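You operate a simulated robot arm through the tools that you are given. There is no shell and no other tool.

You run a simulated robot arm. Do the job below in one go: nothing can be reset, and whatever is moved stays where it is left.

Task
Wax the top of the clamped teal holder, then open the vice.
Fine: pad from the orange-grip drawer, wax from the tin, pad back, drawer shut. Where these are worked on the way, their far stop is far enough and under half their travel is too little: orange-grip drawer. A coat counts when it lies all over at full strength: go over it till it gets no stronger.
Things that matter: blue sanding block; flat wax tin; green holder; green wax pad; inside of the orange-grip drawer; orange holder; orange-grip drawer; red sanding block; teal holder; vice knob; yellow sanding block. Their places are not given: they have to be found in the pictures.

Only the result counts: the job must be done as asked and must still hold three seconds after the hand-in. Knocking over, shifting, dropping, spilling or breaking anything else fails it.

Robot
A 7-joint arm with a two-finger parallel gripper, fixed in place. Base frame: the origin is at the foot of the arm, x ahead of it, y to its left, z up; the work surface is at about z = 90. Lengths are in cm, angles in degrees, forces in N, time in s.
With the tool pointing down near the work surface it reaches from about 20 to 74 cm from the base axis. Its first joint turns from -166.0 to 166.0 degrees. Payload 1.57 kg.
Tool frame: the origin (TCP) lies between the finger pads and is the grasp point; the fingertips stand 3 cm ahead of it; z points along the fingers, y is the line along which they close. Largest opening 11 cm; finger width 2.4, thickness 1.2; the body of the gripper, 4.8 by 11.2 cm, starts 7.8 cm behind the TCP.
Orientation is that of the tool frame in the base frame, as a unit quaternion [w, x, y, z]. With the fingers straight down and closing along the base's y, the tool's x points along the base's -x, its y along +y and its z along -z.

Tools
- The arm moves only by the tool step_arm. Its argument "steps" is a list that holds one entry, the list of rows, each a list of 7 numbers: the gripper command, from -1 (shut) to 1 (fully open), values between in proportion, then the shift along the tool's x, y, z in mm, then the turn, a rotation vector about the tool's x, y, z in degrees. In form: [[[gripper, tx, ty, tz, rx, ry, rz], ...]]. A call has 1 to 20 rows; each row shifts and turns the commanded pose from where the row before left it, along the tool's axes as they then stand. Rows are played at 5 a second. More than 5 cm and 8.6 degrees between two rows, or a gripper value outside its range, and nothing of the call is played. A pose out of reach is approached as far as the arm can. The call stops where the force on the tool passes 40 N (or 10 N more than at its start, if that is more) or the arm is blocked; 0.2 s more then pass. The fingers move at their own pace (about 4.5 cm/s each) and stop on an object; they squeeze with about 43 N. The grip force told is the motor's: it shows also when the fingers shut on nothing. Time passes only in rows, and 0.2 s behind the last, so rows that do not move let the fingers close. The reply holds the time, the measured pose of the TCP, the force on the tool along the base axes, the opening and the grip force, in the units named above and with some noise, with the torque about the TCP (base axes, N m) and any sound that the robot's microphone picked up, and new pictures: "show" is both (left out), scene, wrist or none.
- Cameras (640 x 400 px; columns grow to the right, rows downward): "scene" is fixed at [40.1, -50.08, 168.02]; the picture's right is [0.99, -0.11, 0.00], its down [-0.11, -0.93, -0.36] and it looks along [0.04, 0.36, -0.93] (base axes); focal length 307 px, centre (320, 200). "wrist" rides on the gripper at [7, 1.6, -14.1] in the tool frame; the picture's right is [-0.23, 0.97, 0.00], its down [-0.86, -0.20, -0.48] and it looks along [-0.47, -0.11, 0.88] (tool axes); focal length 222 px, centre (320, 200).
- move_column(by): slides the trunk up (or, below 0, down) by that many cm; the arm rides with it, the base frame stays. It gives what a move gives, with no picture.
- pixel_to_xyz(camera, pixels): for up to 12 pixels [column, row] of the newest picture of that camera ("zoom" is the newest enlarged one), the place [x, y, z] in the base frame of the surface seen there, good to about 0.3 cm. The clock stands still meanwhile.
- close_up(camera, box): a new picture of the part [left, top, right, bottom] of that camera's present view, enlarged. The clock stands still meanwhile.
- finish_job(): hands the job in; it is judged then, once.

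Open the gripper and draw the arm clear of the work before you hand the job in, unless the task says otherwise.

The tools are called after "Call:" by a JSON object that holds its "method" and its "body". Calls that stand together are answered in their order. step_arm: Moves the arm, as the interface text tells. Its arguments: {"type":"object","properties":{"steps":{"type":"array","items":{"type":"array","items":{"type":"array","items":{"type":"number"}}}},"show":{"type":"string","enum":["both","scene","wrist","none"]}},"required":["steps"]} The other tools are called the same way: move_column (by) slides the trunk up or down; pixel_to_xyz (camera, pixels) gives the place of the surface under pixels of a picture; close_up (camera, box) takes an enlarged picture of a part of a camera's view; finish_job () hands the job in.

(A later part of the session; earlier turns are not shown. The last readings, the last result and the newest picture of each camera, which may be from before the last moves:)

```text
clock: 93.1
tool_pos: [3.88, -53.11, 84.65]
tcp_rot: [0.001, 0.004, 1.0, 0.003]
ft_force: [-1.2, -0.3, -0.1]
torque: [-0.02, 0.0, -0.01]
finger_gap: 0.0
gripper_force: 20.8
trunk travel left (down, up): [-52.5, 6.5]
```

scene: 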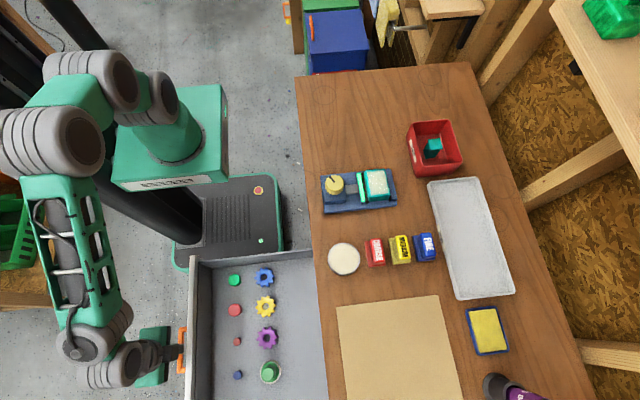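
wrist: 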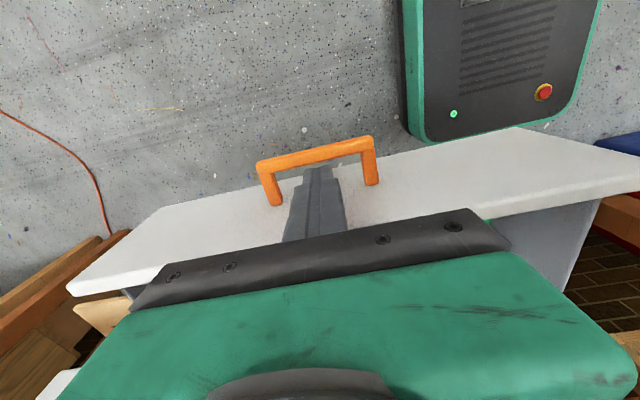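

Fingers are outside the face, above the handle. I push +x slowly.

Call:
{"method": "step_arm", "body": {"steps": [[[-1, -6, 0, 0, 0, 0, 0], [-1, -6, 0, 0, 0, 0, 0], [-1, -4, 0, 0, 0, 0, 0], [-1, -4, 0, 0, 0, 0, 0], [-1, -6, 0, 0, 0, 0, 0], [-1, -8, 0, 0, 0, 0, 0], [-1, -10, 0, 0, 0, 0, 0], [-1, -10, 0, 0, 0, 0, 0], [-1, -10, 0, 0, 0, 0, 0], [-1, -10, 0, 0, 0, 0, 0], [-1, -10, 0, 0, 0, 0, 0], [-1, -10, 0, 0, 0, 0, 0], [-1, -10, 0, 0, 0, 0, 0], [-1, -10, 0, 0, 0, 0, 0], [-1, -10, 0, 0, 0, 0, 0], [-1, -10, 0, 0, 0, 0, 0]]]}}

```text
clock: 96.5
tool_pos: [17.32, -53.25, 84.93]
tcp_rot: [0.001, 0.004, 1.0, 0.004]
ft_force: [0.4, 0.1, 0.9]
torque: [0.01, -0.02, 0.0]
finger_gap: 0.01
gripper_force: 21.4
trunk travel left (down, up): [-52.5, 6.5]
```

scene: 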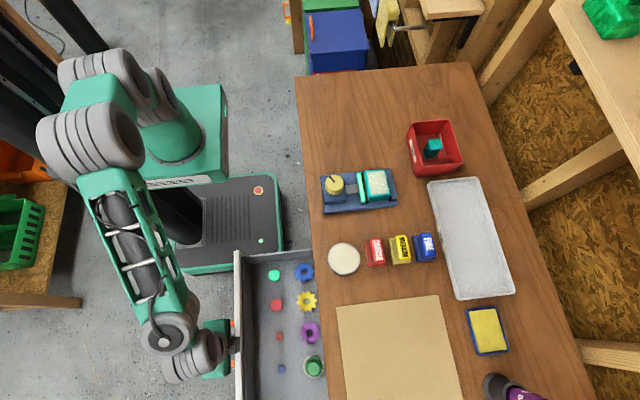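
wrist: 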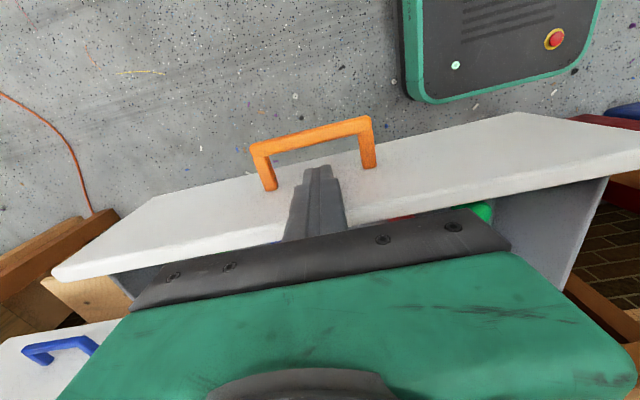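

The drawer follows, its contents in place. I keep pushing.

Call:
{"method": "step_arm", "body": {"steps": [[[-1, -10, 0, 0, 0, 0, 0], [-1, -10, 0, 0, 0, 0, 0], [-1, -10, 0, 0, 0, 0, 0], [-1, -10, 0, 0, 0, 0, 0], [-1, -10, 0, 0, 0, 0, 0], [-1, -10, 0, 0, 0, 0, 0], [-1, -10, 0, 0, 0, 0, 0], [-1, -10, 0, 0, 0, 0, 0], [-1, -10, 0, 0, 0, 0, 0], [-1, -10, 0, 0, 0, 0, 0], [-1, -10, 0, 0, 0, 0, 0], [-1, -10, 0, 0, 0, 0, 0], [-1, -10, 0, 0, 0, 0, 0], [-1, -10, 0, 0, 0, 0, 0], [-1, -10, 0, 0, 0, 0, 0], [-1, -10, 0, 0, 0, 0, 0], [-1, -10, 0, 0, 0, 0, 0], [-1, -10, 0, 0, 0, 0, 0]]]}}

```text
clock: 100.3
tool_pos: [35.38, -53.34, 84.88]
tcp_rot: [0.0, 0.003, 1.0, 0.003]
ft_force: [-0.5, 0.6, 0.5]
torque: [-0.01, -0.02, 0.03]
finger_gap: 0.0
gripper_force: 21.4
trunk travel left (down, up): [-52.5, 6.5]
```

scene: 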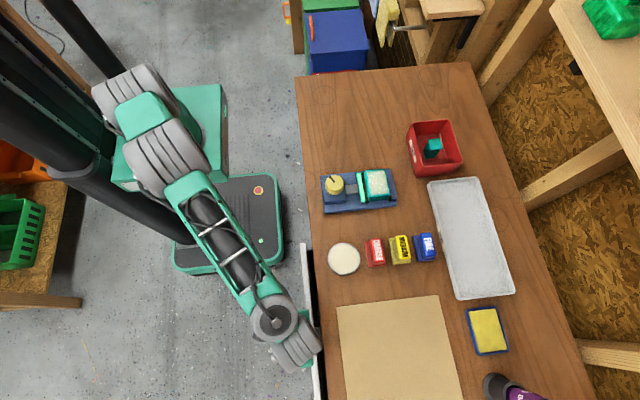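
wrist: 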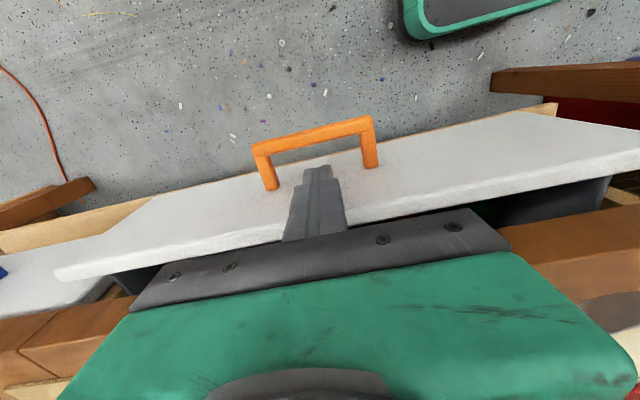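

About 4 cm remain. I push on in smaller rows until it comes up against its stop.

Call:
{"method": "step_arm", "body": {"steps": [[[-1, -6, 0, 0, 0, 0, 0], [-1, -6, 0, 0, 0, 0, 0], [-1, -6, 0, 0, 0, 0, 0], [-1, -6, 0, 0, 0, 0, 0], [-1, -5, 0, 0, 0, 0, 0], [-1, -3, 0, 0, 0, 0, 0], [-1, -3, 0, 0, 0, 0, 0], [-1, 0, 0, 0, 0, 0, 0]]]}}

```text
clock: 102.1
tool_pos: [38.69, -53.37, 84.9]
tcp_rot: [0.001, 0.004, 1.0, 0.003]
ft_force: [-10.1, 0.9, 0.5]
torque: [-0.01, -0.2, 0.17]
finger_gap: 0.0
gripper_force: 20.9
trunk travel left (down, up): [-52.5, 6.5]
```

scene: 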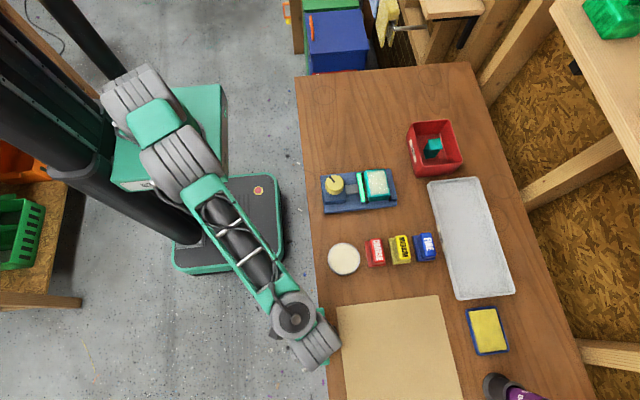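
wrist: 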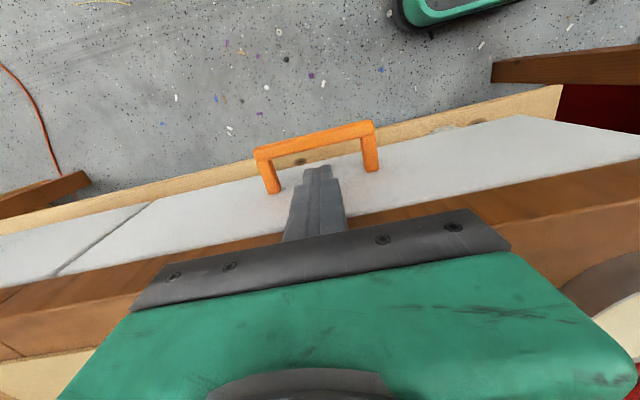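

Force −10 N: it has met something. I compare the drawer face with the neighbouring drawer's face in this view.

Call:
{"method": "pixel_to_xyz", "body": {"camera": "wrist", "pixels": [[120, 235], [60, 230], [200, 215], [400, 180], [270, 200], [315, 135], [500, 150], [450, 215], [400, 210]]}}

Call:
{"method": "close_up", "body": {"camera": "wrist", "box": [0, 180, 192, 300]}}

```text
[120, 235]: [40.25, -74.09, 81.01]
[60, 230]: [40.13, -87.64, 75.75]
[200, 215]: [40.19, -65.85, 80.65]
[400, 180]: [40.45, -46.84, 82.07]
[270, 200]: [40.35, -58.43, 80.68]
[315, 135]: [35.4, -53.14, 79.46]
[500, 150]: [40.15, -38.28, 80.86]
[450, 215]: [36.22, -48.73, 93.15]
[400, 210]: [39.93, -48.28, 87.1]
```

```text
3.33 times, centred on (96, 240) of wrist
```

zoom: 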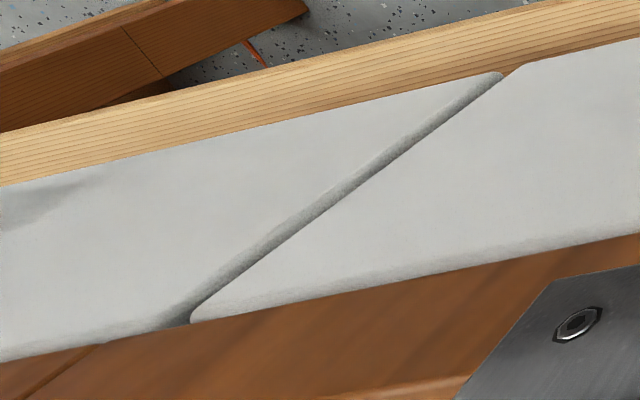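

Both faces lie at x≈40.2, flush. I give one firmer push to be sure it is home.

Call:
{"method": "step_arm", "body": {"steps": [[[-1, -3, 0, 0, 0, 0, 0], [-1, -3, 0, 0, 0, 0, 0], [-1, 0, 0, 0, 0, 0, 0]]], "show": "wrist"}}

Call:
{"method": "pixel_to_xyz", "body": {"camera": "wrist", "pixels": [[400, 180], [270, 200], [500, 150], [200, 215], [230, 205], [440, 165], [40, 240], [80, 225]]}}

```text
clock: 102.8
tool_pos: [38.69, -53.46, 84.78]
tcp_rot: [-0.002, 0.009, 1.0, 0.006]
ft_force: [-34.1, -0.2, 10.3]
torque: [0.12, -1.96, 0.38]
finger_gap: 0.0
gripper_force: 21.3
trunk travel left (down, up): [-52.5, 6.5]
stopped in row 3: the force on the tool passed its limit at 42 N (the readings are from after the stop); the commanded pose is now the measured one
```

wrist: 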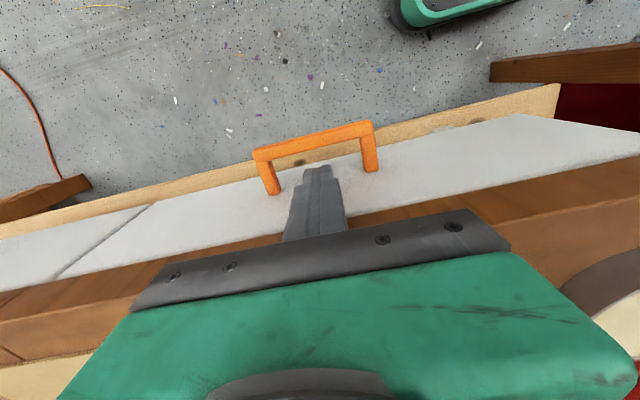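

```text
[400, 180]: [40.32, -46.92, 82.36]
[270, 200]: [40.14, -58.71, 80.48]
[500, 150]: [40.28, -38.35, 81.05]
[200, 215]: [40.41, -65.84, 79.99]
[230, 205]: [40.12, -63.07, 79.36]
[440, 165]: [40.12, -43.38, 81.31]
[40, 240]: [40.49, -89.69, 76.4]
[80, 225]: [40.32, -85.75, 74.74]
```

The torque (−1.96 Nm) shows this last push bore on the bench edge at z≈90, not the drawer. I back off and push the handle bar itself from outside, lower down.

Call:
{"method": "step_arm", "body": {"steps": [[[-1, 38, 0, 0, 0, 0, 0], [-1, 39, 0, 0, 0.7, -0.2, -1.0], [-1, 0, 0, 24, 0, 0, 0], [-1, 0, 0, 24, 0, 0, 0], [-1, -10, 0, 0, 0, 0, 0], [-1, -8, 0, 0, 0, 0, 0], [-1, -5, 0, 0, 0, 0, 0], [-1, -4, 0, 0, 0, 0, 0], [-1, -3, 0, 0, 0, 0, 0], [-1, 0, 0, 0, 0, 0, 0]]]}}

```text
clock: 105.0
tool_pos: [34.55, -53.24, 79.92]
tcp_rot: [0.0, -0.003, 1.0, 0.0]
ft_force: [-3.6, -0.8, 1.9]
torque: [-0.01, 0.04, -0.02]
finger_gap: 0.02
gripper_force: 20.8
trunk travel left (down, up): [-52.5, 6.5]
```

scene: 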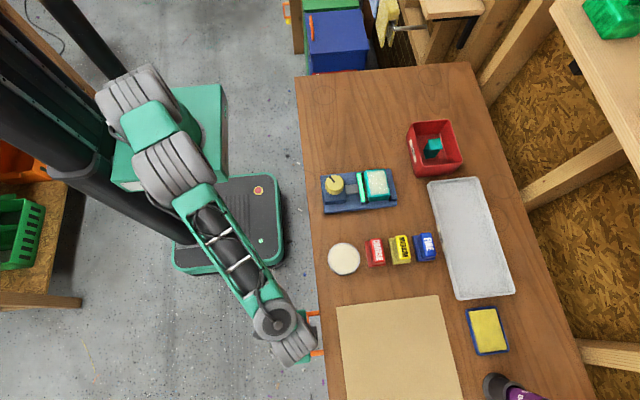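
wrist: 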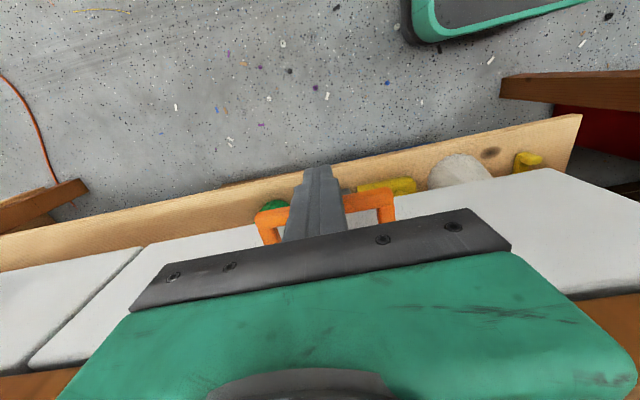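

Contact on the bar just begins (−3.6 N). I push on until firm resistance.

Call:
{"method": "step_arm", "body": {"steps": [[[-1, -3, 0, 0, 0, 0, 0], [-1, -3, 0, 0, 0, 0, 0], [-1, -3, 0, 0, 0, 0, 0], [-1, 0, 0, 0, 0, 0, 0]]]}}

```text
clock: 105.7
tool_pos: [34.73, -53.23, 79.88]
tcp_rot: [-0.005, 0.003, 1.0, 0.003]
ft_force: [-34.4, -2.9, 11.0]
torque: [0.02, -0.05, 0.04]
finger_gap: 0.0
gripper_force: 21.7
trunk travel left (down, up): [-52.5, 6.5]
stopped in row 3: the force on the tool passed its limit at 44 N (the readings are from after the stop); the commanded pose is now the measured one
```

scene: 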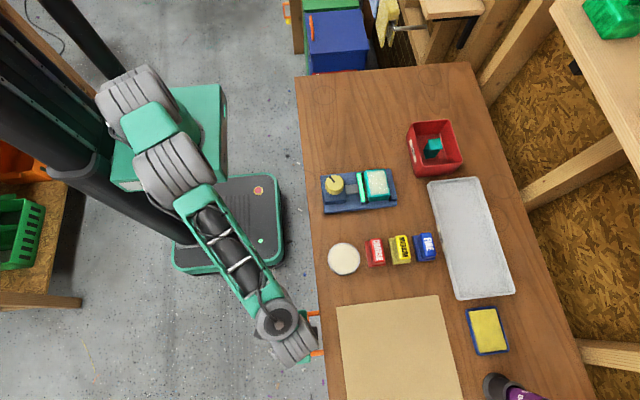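
wrist: 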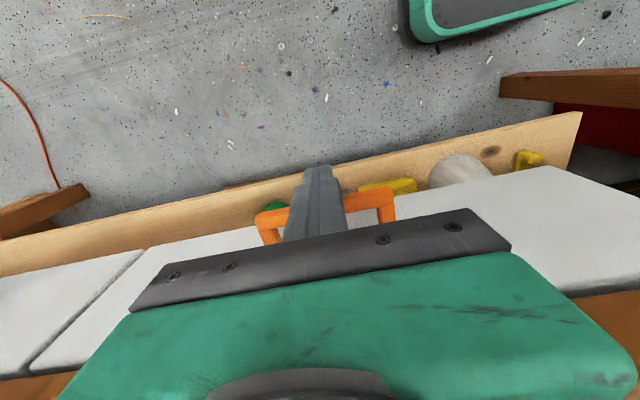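

The bar takes 34 N firmly with no torque: the drawer is shut. I back off, rise, open the fingers and go above the vice knob (47.4,−19.5).

Call:
{"method": "step_arm", "body": {"steps": [[[-1, 15, 0, 0, 0, 0, 0], [-1, 35, 0, 0, 0, -0.6, -0.3], [0.4, 0, 0, -45, 0, 0, 0], [0.4, 0, 0, -45, 0, 0, 0], [0.4, 0, 0, -45, 0, 0, 0], [0.4, 0, 0, -45, 0, 0, 0], [0.4, 0, 0, -45, 0, 0, 0], [0.4, 0, 0, -45, 0, 0, 0], [0.4, 0, 0, -30, 0, 0, 0], [0.4, -20, 38, 0, 0, 0, 0], [0.4, -20, 38, 0, 0, 0, 0], [0.4, -20, 38, 0, 0, 0, 0], [0.4, -20, 38, 0, 0, 0, 0], [0.4, -20, 38, 0, 0, 0, 0], [0.4, -20, 38, 0, 0, 0, 0], [0.4, -20, 37, 0, 0, 0, 0], [0.4, -20, 37, 0, 0, 0, 0], [0.4, -17, 35, 0, 0, 0, 0], [0.4, 0, 0, 0, 0, 0, 0]]]}}

Call:
{"method": "close_up", "body": {"camera": "wrist", "box": [220, 60, 420, 185]}}

```text
clock: 109.7
tool_pos: [47.39, -19.36, 109.92]
tcp_rot: [0.002, -0.004, 1.0, 0.002]
ft_force: [0.0, 0.5, -0.5]
torque: [-0.04, -0.01, 0.0]
finger_gap: 7.71
gripper_force: 0.0
trunk travel left (down, up): [-52.5, 6.5]
```

scene: 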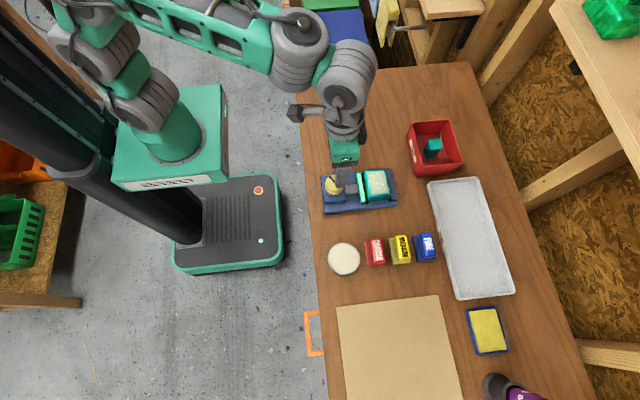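
wrist: 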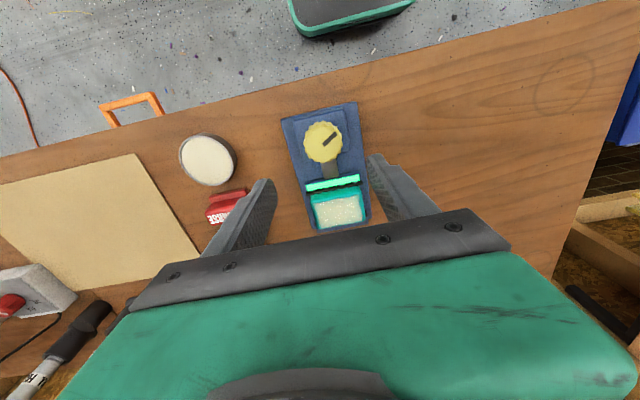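

```text
3.20 times, centred on (320, 122) of wrist
```

zoom: 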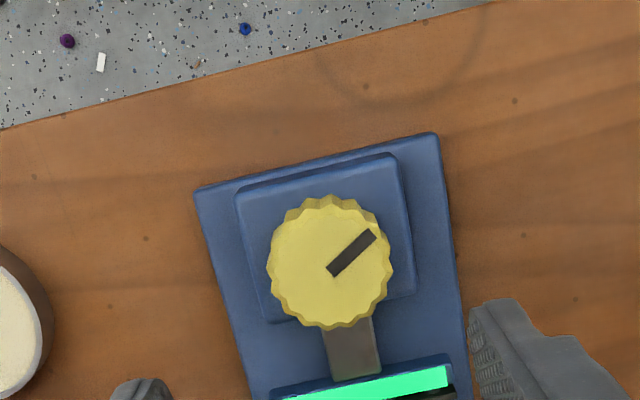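

The knob and its black mark show clearly. I measure the knob, its base block and the jaw.

Call:
{"method": "pixel_to_xyz", "body": {"camera": "zoom", "pixels": [[330, 260], [275, 260], [387, 260], [330, 202], [330, 318], [400, 200], [255, 220], [350, 350], [372, 235], [330, 272], [380, 385], [430, 300]]}}

```text
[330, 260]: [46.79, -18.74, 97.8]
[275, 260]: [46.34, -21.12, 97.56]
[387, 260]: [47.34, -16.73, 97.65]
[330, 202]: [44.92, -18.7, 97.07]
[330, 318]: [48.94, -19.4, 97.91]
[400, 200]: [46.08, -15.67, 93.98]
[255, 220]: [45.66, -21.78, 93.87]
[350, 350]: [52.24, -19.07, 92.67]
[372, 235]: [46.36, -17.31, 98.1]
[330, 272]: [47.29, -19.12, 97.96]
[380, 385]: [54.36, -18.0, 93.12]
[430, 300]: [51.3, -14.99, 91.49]
```

Knob centre ≈(47.1,−19.3), radius 2.2, z 94–98. I lower the open fingers around it to TCP z≈97.6 and close.

Call:
{"method": "step_arm", "body": {"steps": [[[0.4, 2.4, 0.5, 31, 0, 0, 0], [0.4, 0, 0, 31, 0, 0, 0], [0.4, 0, 0, 31, 0, 0, 0], [0.4, 0, 0, 20, 0, 0, 0], [0.4, 0, 0, 10, 0, 0, 0], [0.4, 0, 0, 0, 0, 0, 0]]]}}

Call:
{"method": "close_up", "body": {"camera": "wrist", "box": [220, 90, 420, 215]}}

```text
clock: 111.1
tool_pos: [47.21, -19.35, 97.56]
tcp_rot: [0.001, -0.005, 1.0, 0.002]
ft_force: [-0.1, -0.1, 0.0]
torque: [0.02, 0.04, 0.02]
finger_gap: 7.7
gripper_force: 0.0
trunk travel left (down, up): [-52.5, 6.5]
```

scene: 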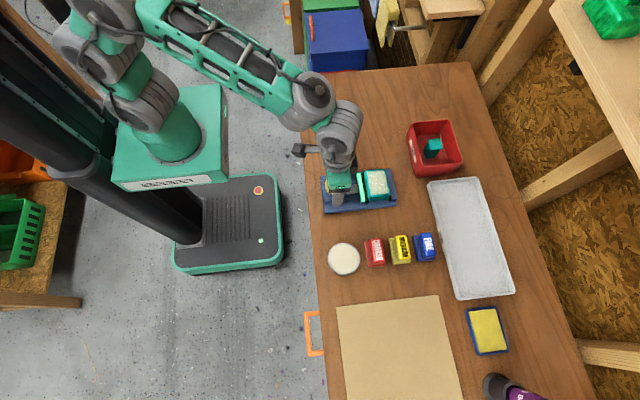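
wrist: 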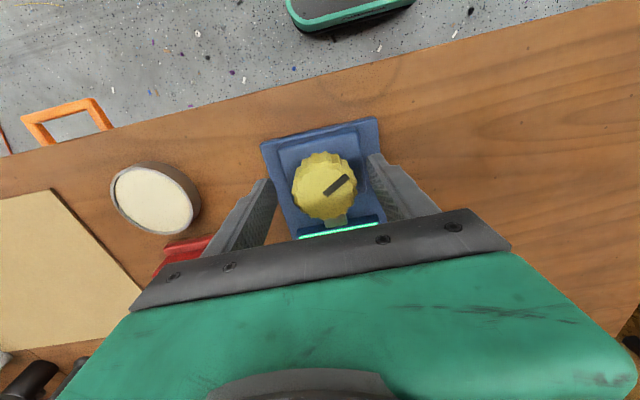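

```text
3.20 times, centred on (320, 152) of wrist
```

zoom: 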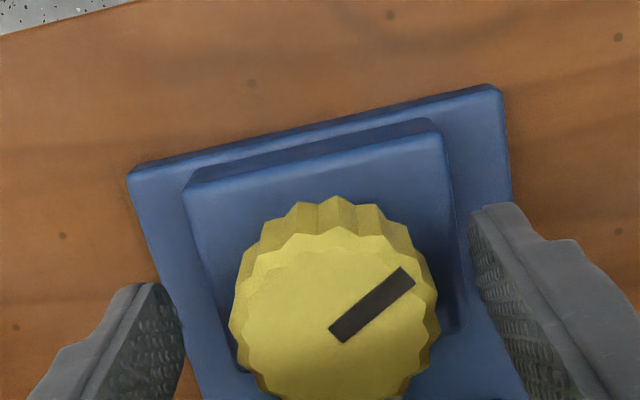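

Fingers stand on both sides of the knob. I check the knob centre once more from this view.

Call:
{"method": "pixel_to_xyz", "body": {"camera": "zoom", "pixels": [[245, 310], [420, 310], [330, 240], [330, 385], [250, 350], [425, 350], [335, 315]]}}

```text
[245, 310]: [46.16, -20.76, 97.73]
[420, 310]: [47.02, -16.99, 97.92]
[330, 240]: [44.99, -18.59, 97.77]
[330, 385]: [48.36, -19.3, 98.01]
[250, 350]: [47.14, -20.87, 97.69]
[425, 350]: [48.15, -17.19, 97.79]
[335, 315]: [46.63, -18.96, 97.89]
```

Knob centre is about (47.0,−19.05). I shift by 2–3 mm and close on it.

Call:
{"method": "step_arm", "body": {"steps": [[[0.4, 2, 3, 0, 0, 0, 0], [-1, 0, 0, 0, 0, 0, 0], [-1, 0, 0, 0, 0, 0, 0], [-1, 0, 0, 0, 0, 0, 0], [-1, 0, 0, 0, 0, 0, 0], [-1, 0, 0, 0, 0, 0, 0], [-1, 0, 0, 0, 0, 0, 0]]], "show": "wrist"}}

```text
clock: 112.7
tool_pos: [47.01, -19.13, 97.63]
tcp_rot: [0.002, -0.004, 1.0, 0.002]
ft_force: [0.1, 1.4, -1.6]
torque: [-0.3, -0.14, 0.03]
finger_gap: 4.78
gripper_force: 45.5
trunk travel left (down, up): [-52.5, 6.5]
```

wrist: 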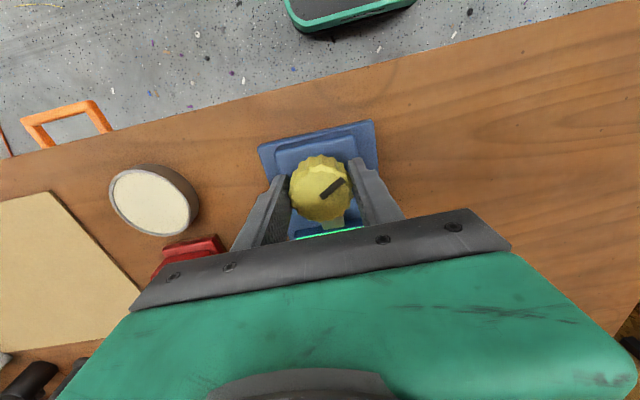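

Gripped (4.78 cm, balanced). I turn a trial 16° counter-clockwise seen from above (negative about the tool's z).

Call:
{"method": "step_arm", "body": {"steps": [[[-1, 0, 0, 0, 0, 0, -4], [-1, 0, 0, 0, 0, 0, -4], [-1, 0, 0, 0, 0, 0, -4], [-1, 0, 0, 0, 0, 0, -4], [-1, 0, 0, 0, 0, 0, 0]]]}}

Call:
{"method": "close_up", "body": {"camera": "scene", "box": [320, 160, 408, 215]}}

```text
clock: 113.9
tool_pos: [47.05, -19.07, 97.61]
tcp_rot: [0.003, -0.144, 0.99, 0.001]
ft_force: [2.0, -0.7, 0.7]
torque: [-0.29, 0.66, 0.0]
finger_gap: 4.77
gripper_force: 44.9
trunk travel left (down, up): [-52.5, 6.5]
```

scene: 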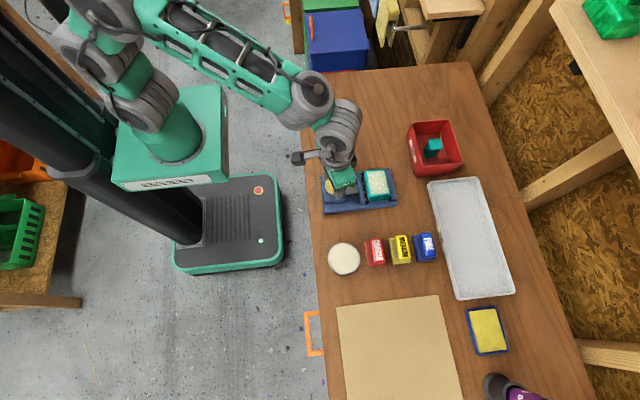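
wrist: 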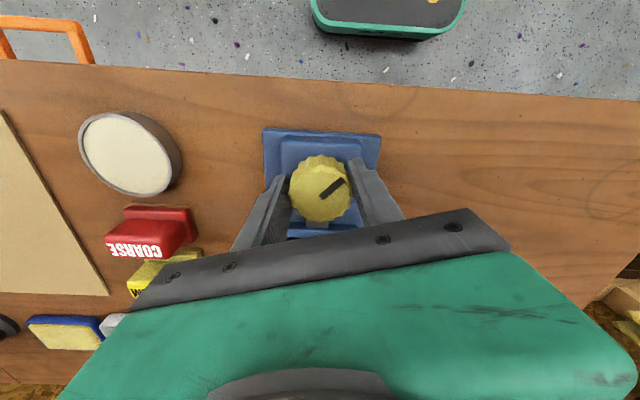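

```text
7.27 times, centred on (364, 188) of scene
```

zoom: 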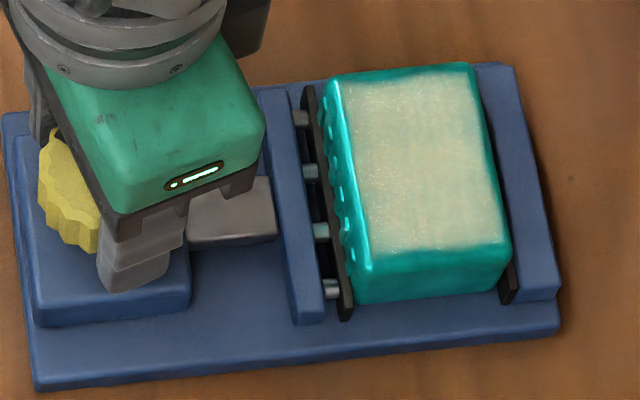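

The jaw's green light went out and the gap with the springs grew, so this direction opens. I continue turning counter-clockwise.

Call:
{"method": "step_arm", "body": {"steps": [[[-1, 0, 0, 0, 0, 0, -6], [-1, 0, 0, 0, 0, 0, -6], [-1, 0, 0, 0, 0, 0, -6], [-1, 0, 0, 0, 0, 0, -6], [-1, 0, 0, 0, 0, 0, -6], [-1, 0, 0, 0, 0, 0, -6], [-1, 0, 0, 0, 0, 0, -6], [-1, 0, 0, 0, 0, 0, -6], [-1, 0, 0, 0, 0, 0, 0]]]}}

Call:
{"method": "close_up", "body": {"camera": "scene", "box": [320, 160, 408, 215]}}

```text
clock: 115.9
tool_pos: [47.18, -19.2, 97.58]
tcp_rot: [0.003, -0.533, 0.846, 0.0]
ft_force: [13.2, -17.6, -0.5]
torque: [-0.42, 0.11, -0.02]
finger_gap: 4.78
gripper_force: 45.1
trunk travel left (down, up): [-52.5, 6.5]
```

scene: 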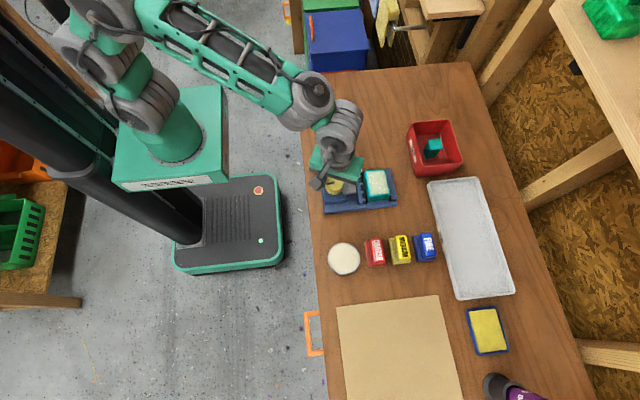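
wrist: 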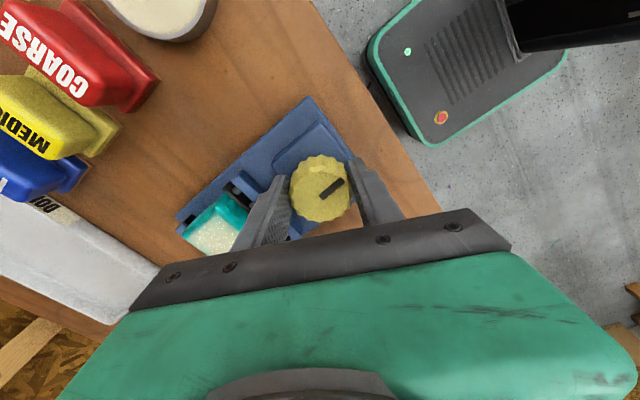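

```text
7.27 times, centred on (364, 188) of scene
```

zoom: 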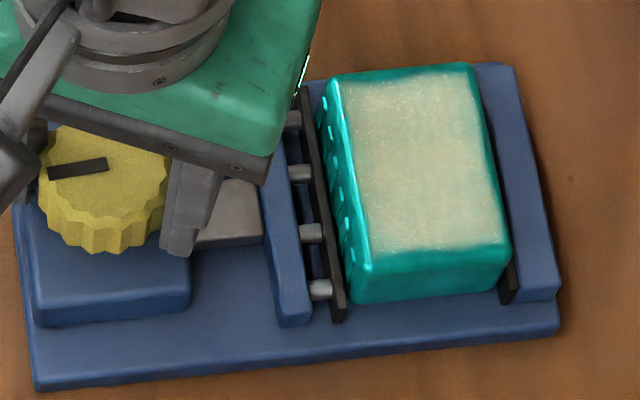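

The jaw backs away further; lateral force is 22 N, so I shift ~1.5 mm to relieve it and continue turning.

Call:
{"method": "step_arm", "body": {"steps": [[[-1, 0.7, -1.5, 0, 0, 0, 0], [-1, 0, 0, 0, 0, 0, -6], [-1, 0, 0, 0, 0, 0, -6], [-1, 0, 0, 0, 0, 0, -6], [-1, 0, 0, 0, 0, 0, -6], [-1, 0, 0, 0, 0, 0, -6], [-1, 0, 0, 0, 0, 0, -6], [-1, 0, 0, 0, 0, 0, 0]]]}}

Call:
{"method": "close_up", "body": {"camera": "scene", "box": [320, 160, 408, 215]}}

```text
clock: 117.7
tool_pos: [47.42, -19.29, 97.57]
tcp_rot: [-0.002, 0.77, -0.638, 0.001]
ft_force: [21.8, -13.9, 3.4]
torque: [0.08, 0.35, 0.06]
finger_gap: 4.79
gripper_force: 44.6
trunk travel left (down, up): [-52.5, 6.5]
```

scene: 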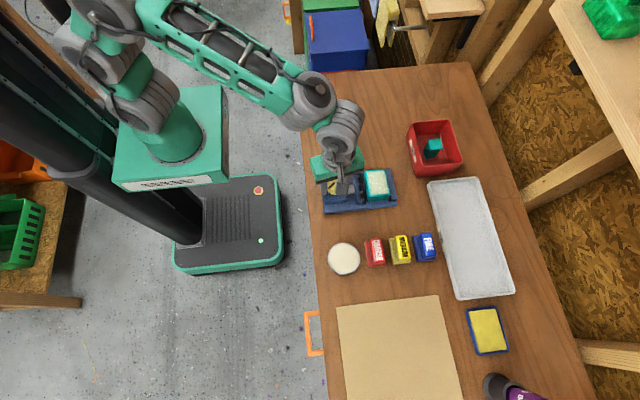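
wrist: 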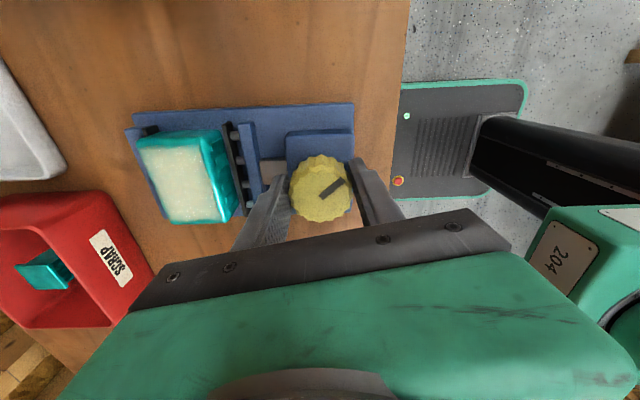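

```text
7.27 times, centred on (364, 188) of scene
```

zoom: 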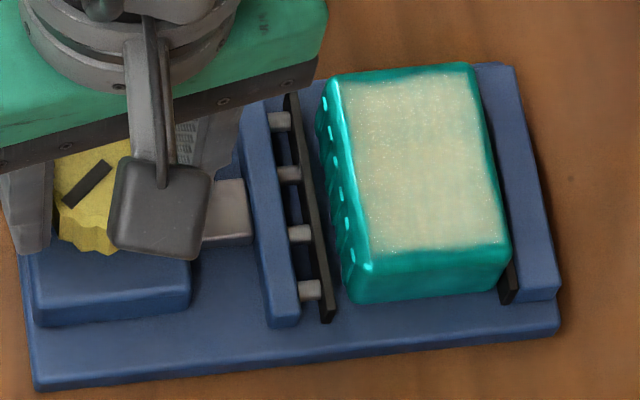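

The plate has left the holder (zoom 300–330 vs 345). I relieve the side force and keep turning to open further.

Call:
{"method": "step_arm", "body": {"steps": [[[-1, 1.2, -1.5, 0, 0, 0, 0], [-1, 0, 0, 0, 0, 0, -6], [-1, 0, 0, 0, 0, 0, -6], [-1, 0, 0, 0, 0, 0, -6], [-1, 0, 0, 0, 0, 0, -6], [-1, 0, 0, 0, 0, 0, -6], [-1, 0, 0, 0, 0, 0, -6], [-1, 0, 0, 0, 0, 0, -6], [-1, 0, 0, 0, 0, 0, 0]]]}}

Call:
{"method": "close_up", "body": {"camera": "scene", "box": [320, 160, 408, 215]}}

```text
clock: 119.7
tool_pos: [47.47, -19.22, 97.47]
tcp_rot: [-0.002, 0.947, -0.321, 0.002]
ft_force: [22.3, 1.1, 6.8]
torque: [-0.06, 0.51, 0.11]
finger_gap: 4.76
gripper_force: 44.8
trunk travel left (down, up): [-52.5, 6.5]
```

scene: 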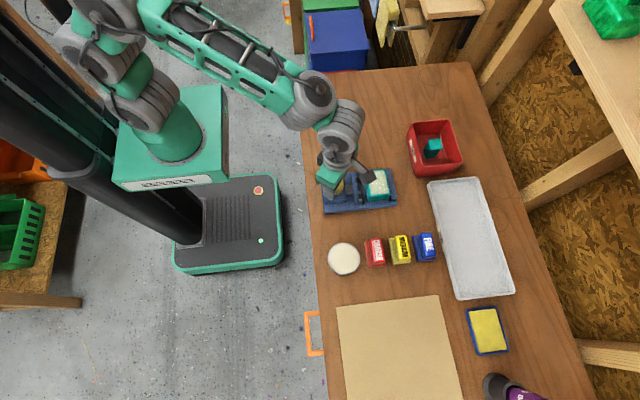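
wrist: 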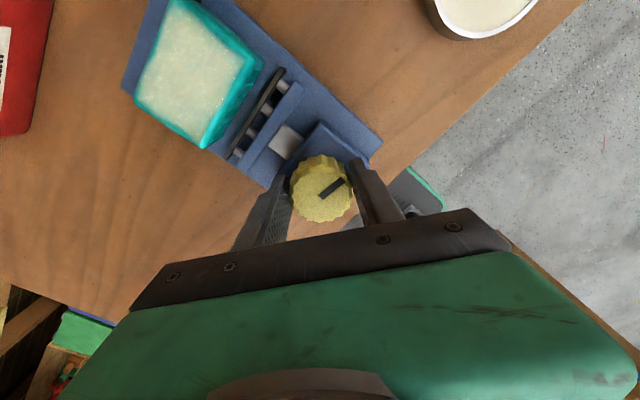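

```text
7.27 times, centred on (364, 188) of scene
```

zoom: 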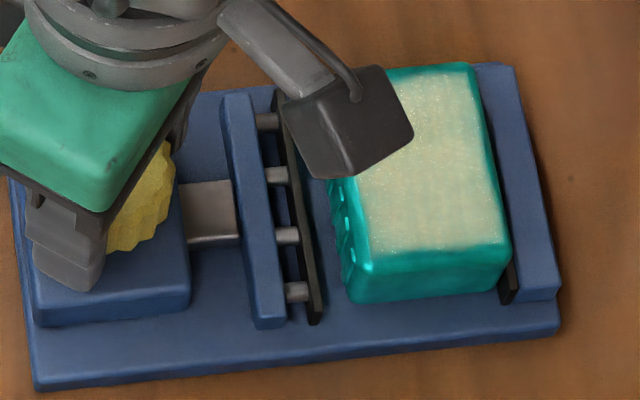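

The jaw keeps opening (142° turned). I relieve +x and turn further until it stops or is wide open.

Call:
{"method": "step_arm", "body": {"steps": [[[-1, 1.4, -1.0, -0.5, 0, 0, 0], [-1, 0, 0, 0, 0, 0, -6], [-1, 0, 0, 0, 0, 0, -6], [-1, 0, 0, 0, 0, 0, -6], [-1, 0, 0, 0, 0, 0, -6], [-1, 0, 0, 0, 0, 0, -6], [-1, 0, 0, 0, 0, 0, -6], [-1, 0, 0, 0, 0, 0, 0]]]}}

Call:
{"method": "close_up", "body": {"camera": "scene", "box": [320, 160, 408, 215]}}

```text
clock: 120.6
tool_pos: [47.57, -19.39, 97.74]
tcp_rot: [-0.011, 0.961, -0.275, -0.017]
ft_force: [-14.0, -6.8, 2.5]
torque: [-1.72, 1.54, 0.2]
finger_gap: 4.78
gripper_force: 44.9
out of reach, approached as far as the arm can: row 2, 3, 4
trunk travel left (down, up): [-52.5, 6.5]
stopped in row 4: the force on the tool passed its limit at 42 N (the readings are from after the stop); the commanded pose is now the measured one
```

scene: 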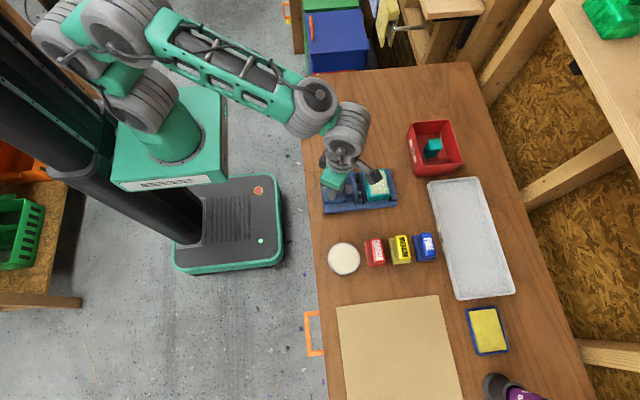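
wrist: 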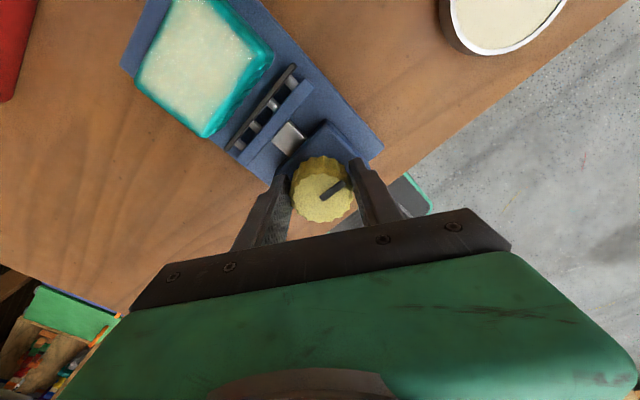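

```text
7.27 times, centred on (364, 188) of scene
```

zoom: 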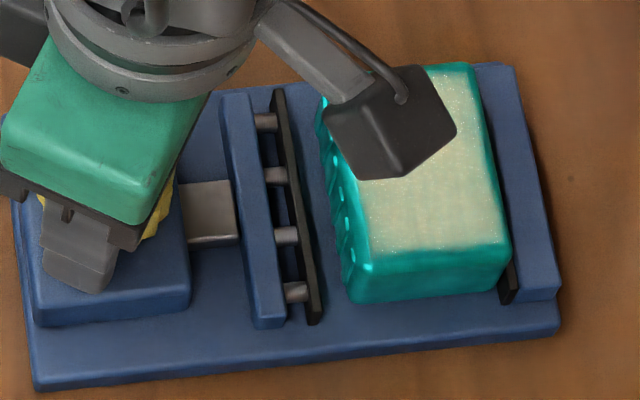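

The wrist joint is at its limit. I open the fingers, level the 2.3° tilt, rise clear of the knob, and wind the wrist back clockwise.

Call:
{"method": "step_arm", "body": {"steps": [[[0.4, 0, 0, 0, 0, 0, 0], [0.4, 0, 0, 0, 0, 0, 0], [0.4, 0, 0, 0, 0, 0, 0], [0.4, 0, 0, -30, 0, 0, 0], [0.4, 0, 0, -40, -0.7, 2.26, 0], [0.4, 0, 0, 0, 0, 0, 8], [0.4, 0, 0, 0, 0, 0, 8], [0.4, 0, 0, 0, 0, 0, 8], [0.4, 0, 0, 0, 0, 0, 8], [0.4, 0, 0, 0, 0, 0, 8], [0.4, 0, 0, 0, 0, 0, 8], [0.4, 0, 0, 0, 0, 0, 8], [0.4, 0, 0, 0, 0, 0, 8], [0.4, 0, 0, 0, 0, 0, 8], [0.4, 0, 0, 0, 0, 0, 8], [0.4, 0, 0, 0, 0, 0, 8], [0.4, 0, 0, 0, 0, 0, 8], [0.4, 0, 0, 0, 0, 0, 8], [0.4, 0, 0, 0, 0, 0, 8], [0.4, 0, 0, 0, 0, 0, 0]]]}}

Call:
{"method": "close_up", "body": {"camera": "scene", "box": [320, 160, 408, 215]}}

```text
clock: 124.8
tool_pos: [48.06, -19.37, 104.59]
tcp_rot: [0.001, -0.311, 0.95, 0.0]
ft_force: [0.5, 0.5, 0.3]
torque: [0.02, -0.01, 0.0]
finger_gap: 7.7
gripper_force: 0.0
trunk travel left (down, up): [-52.5, 6.5]
```

scene: 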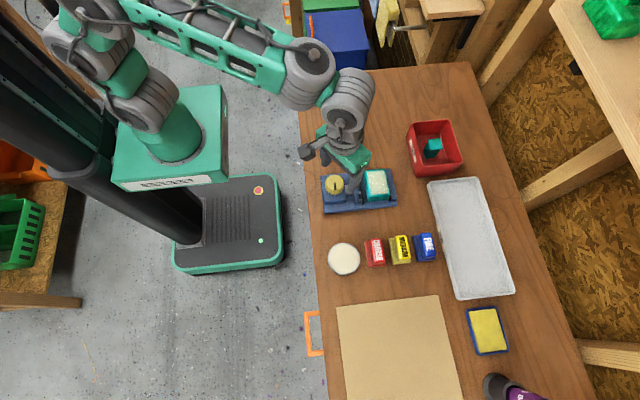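
wrist: 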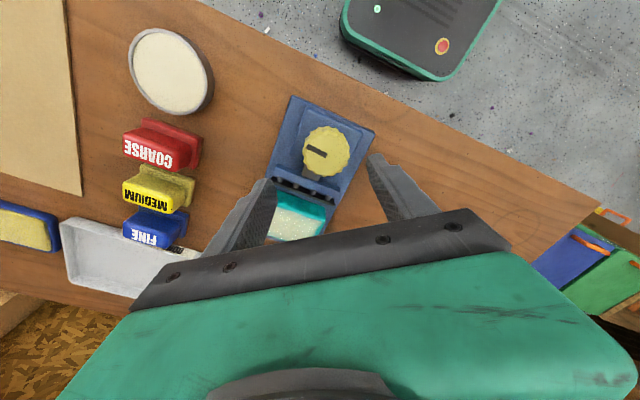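

```text
7.27 times, centred on (364, 188) of scene
```

zoom: 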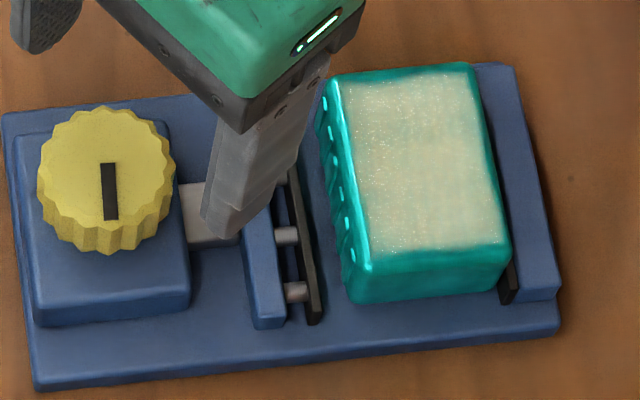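

The knob mark has turned about 150°. I measure the knob centre afresh for the second grip.

Call:
{"method": "pixel_to_xyz", "body": {"camera": "zoom", "pixels": [[44, 170], [168, 170], [106, 114], [106, 226], [62, 130], [150, 215], [150, 130], [62, 212], [106, 170], [255, 250], [312, 250], [345, 250]]}}

```text
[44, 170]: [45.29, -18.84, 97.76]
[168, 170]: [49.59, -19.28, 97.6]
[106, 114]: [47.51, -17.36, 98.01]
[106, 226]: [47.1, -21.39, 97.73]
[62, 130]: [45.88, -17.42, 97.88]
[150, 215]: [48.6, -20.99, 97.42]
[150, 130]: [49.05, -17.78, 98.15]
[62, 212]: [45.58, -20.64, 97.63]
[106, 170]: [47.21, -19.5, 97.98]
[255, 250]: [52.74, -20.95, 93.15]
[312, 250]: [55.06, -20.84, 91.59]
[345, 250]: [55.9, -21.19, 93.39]
```

The knob centre is (47.35,−19.25). I move over it and wind another 100° clockwise before gripping again.

Call:
{"method": "step_arm", "body": {"steps": [[[0.4, 5.0, 5.2, 0, 0, 0, 0], [0.4, 0, 0, 0, 0, 0, 8.4], [0.4, 0, 0, 0, 0, 0, 8.4], [0.4, 0, 0, 0, 0, 0, 8.4], [0.4, 0, 0, 0, 0, 0, 8.4], [0.4, 0, 0, 0, 0, 0, 8.4], [0.4, 0, 0, 0, 0, 0, 8.4], [0.4, 0, 0, 0, 0, 0, 8.4], [0.4, 0, 0, 0, 0, 0, 8.4], [0.4, 0, 0, 0, 0, 0, 8.4], [0.4, 0, 0, 0, 0, 0, 8.4], [0.4, 0, 0, 0, 0, 0, 8.4], [0.4, 0, 0, 0, 0, 0, 8.4], [0.4, 0, 0, 0, 0, 0, 0]]]}}

Call:
{"method": "close_up", "body": {"camera": "scene", "box": [320, 160, 408, 215]}}

```text
clock: 127.8
tool_pos: [47.4, -19.22, 104.51]
tcp_rot: [0.002, 0.534, 0.846, 0.001]
ft_force: [-0.3, -0.6, 0.2]
torque: [-0.02, -0.01, 0.01]
finger_gap: 7.71
gripper_force: 0.0
trunk travel left (down, up): [-52.5, 6.5]
```

scene: 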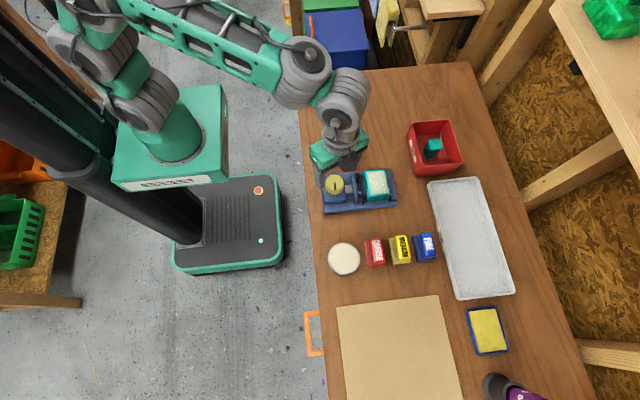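
wrist: 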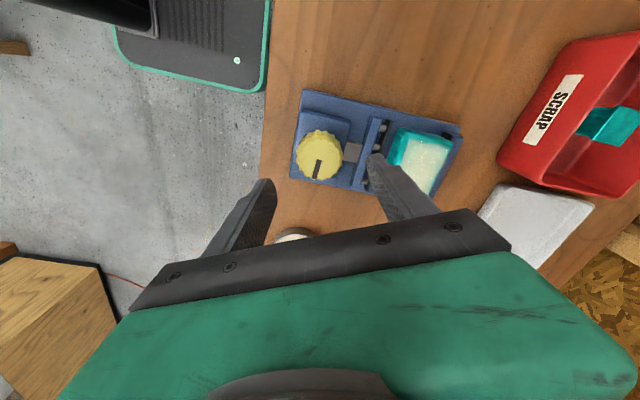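

```text
7.27 times, centred on (364, 188) of scene
```

zoom: 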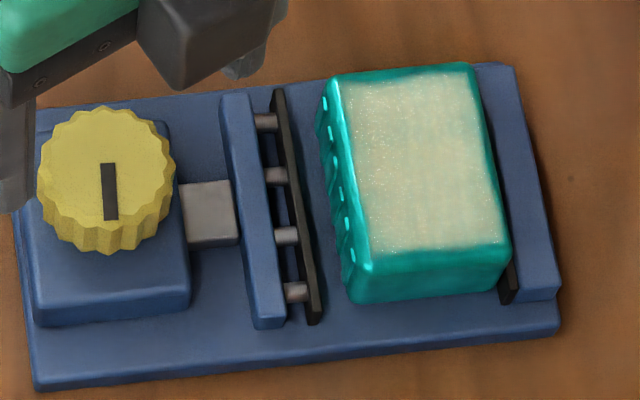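

The plate is well clear of the holder. I lower around the knob again with a smaller opening and grip.

Call:
{"method": "step_arm", "body": {"steps": [[[0.2, 0, 0, 25, 0, 0, 0], [0.2, 0, 0, 25, 0, 0, 0], [0.2, 0, 0, 19, 0, 0, 0], [0.2, 0, 0, 0, 0, 0, 0], [-1, 0, 0, 0, 0, 0, 0], [-1, 0, 0, 0, 0, 0, 0], [-1, 0, 0, 0, 0, 0, 0], [-1, 0, 0, 0, 0, 0, 0], [-1, 0, 0, 0, 0, 0, 0]]]}}

```text
clock: 129.8
tool_pos: [47.44, -19.18, 97.72]
tcp_rot: [0.002, 0.535, 0.845, 0.001]
ft_force: [-4.6, -3.0, -2.4]
torque: [-0.45, 0.29, -0.09]
finger_gap: 4.76
gripper_force: 44.7
trunk travel left (down, up): [-52.5, 6.5]
```

scene: 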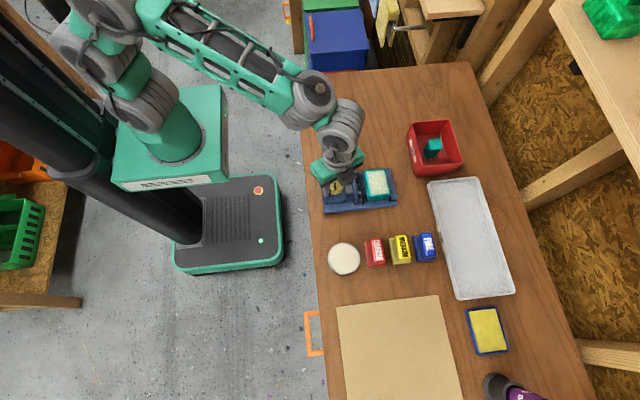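
wrist: 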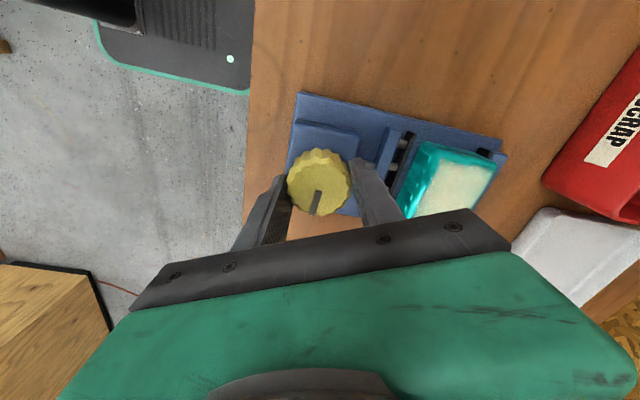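

Gripped again with little side force. I turn 48° counter-clockwise.

Call:
{"method": "step_arm", "body": {"steps": [[[-1, 0, 0, 0, 0, 0, -6], [-1, 0, 0, 0, 0, 0, -6], [-1, 0, 0, 0, 0, 0, -6], [-1, 0, 0, 0, 0, 0, -6], [-1, 0, 0, 0, 0, 0, -6], [-1, 0, 0, 0, 0, 0, -6], [-1, 0, 0, 0, 0, 0, -6], [-1, 0, 0, 0, 0, 0, -6], [-1, 0, 0, 0, 0, 0, 0]]]}}

Call:
{"method": "close_up", "body": {"camera": "scene", "box": [320, 160, 408, 215]}}

```text
clock: 131.8
tool_pos: [47.53, -19.09, 97.63]
tcp_rot: [0.003, 0.142, 0.99, 0.0]
ft_force: [8.0, 8.5, 1.0]
torque: [0.23, -0.04, 0.11]
finger_gap: 4.6
gripper_force: 45.5
trunk travel left (down, up): [-52.5, 6.5]
```

scene: 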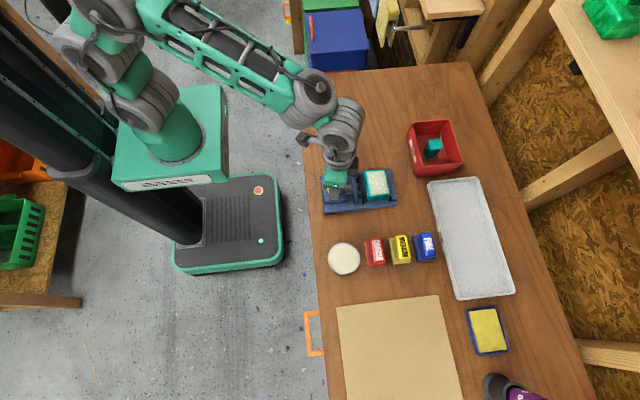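
wrist: 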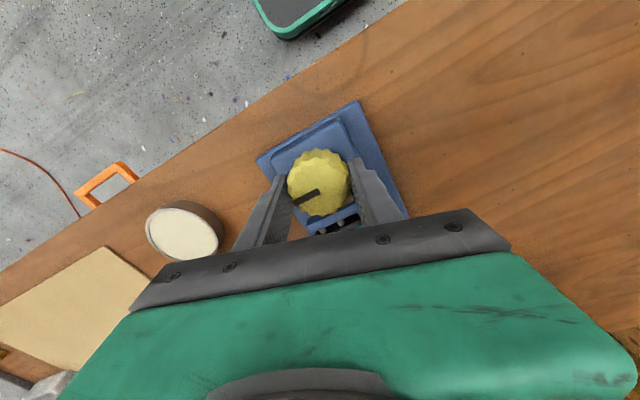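

```text
7.27 times, centred on (364, 188) of scene
```

zoom: 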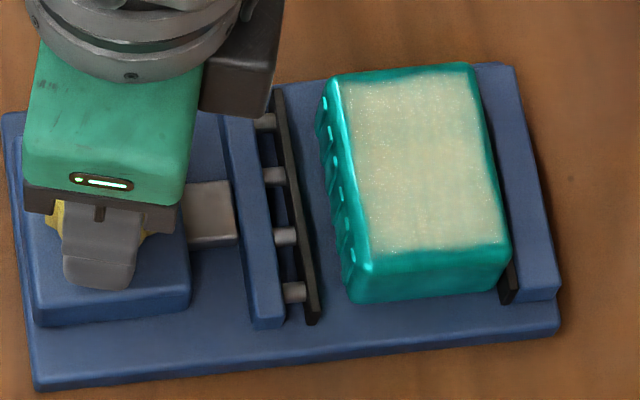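

The knob mark has shifted relative to the fingers and the jaw has not moved: the knob is at its open stop and the fingers slipped. I release, rise and look.

Call:
{"method": "step_arm", "body": {"steps": [[[0.3, 0, 0, 0, 0, 0, 0], [0.3, 0, 0, 0, 0, 0, 0], [0.3, 0, 0, 0, 0, 0, 0], [0.3, 0, 0, -35, 0, 0, 0], [0.3, 0, 0, -40, 0, 0, 0], [0.3, 0, 0, -40, 0, 0, -8], [0.5, 0, 0, -40, 0, 0, -8], [0.5, 40, 0, 0, 0, 0, 0], [0.5, 40, 0, 0, 0, 0, 0], [0.5, 40, 0, 0, 0, 0, 0], [0.5, 40, 0, 0, 0, 0, 0], [0.5, 0, 0, 0, 0, 0, 0]]]}}

Call:
{"method": "close_up", "body": {"camera": "scene", "box": [320, 160, 408, 215]}}

```text
clock: 134.4
tool_pos: [31.33, -19.01, 113.23]
tcp_rot: [0.001, 0.004, 1.0, 0.0]
ft_force: [-0.2, 0.5, -0.3]
torque: [0.02, -0.03, -0.01]
finger_gap: 8.25
gripper_force: 0.1
trunk travel left (down, up): [-52.5, 6.5]
```

scene: 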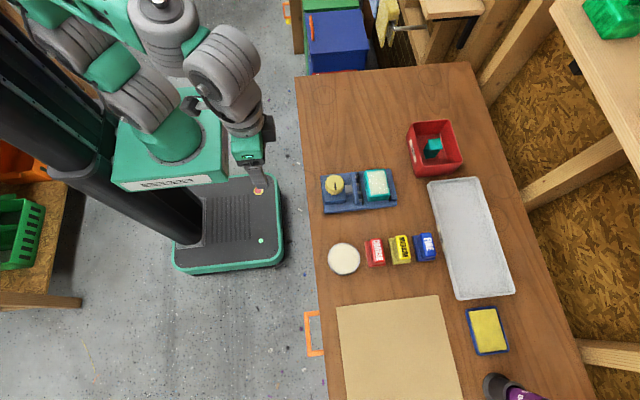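
wrist: 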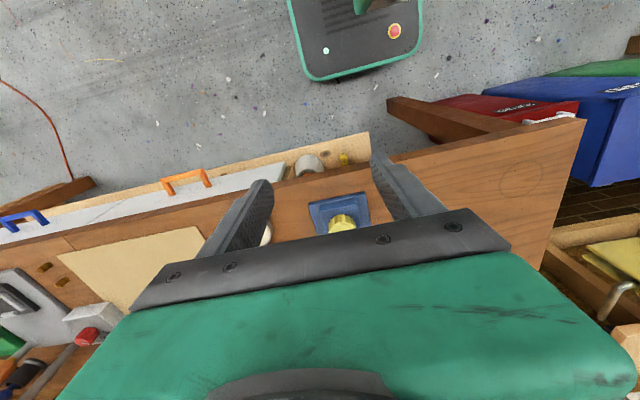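

```text
7.27 times, centred on (364, 188) of scene
```

zoom: 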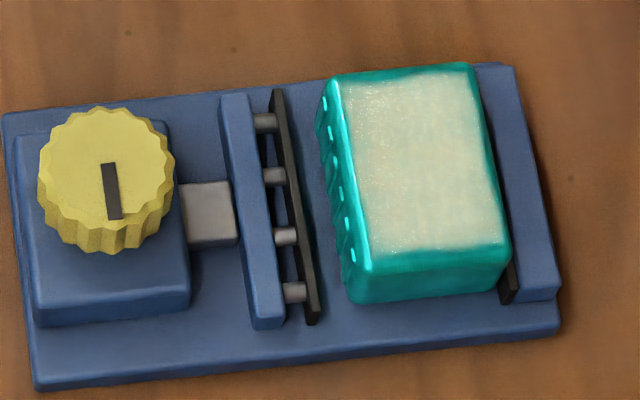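

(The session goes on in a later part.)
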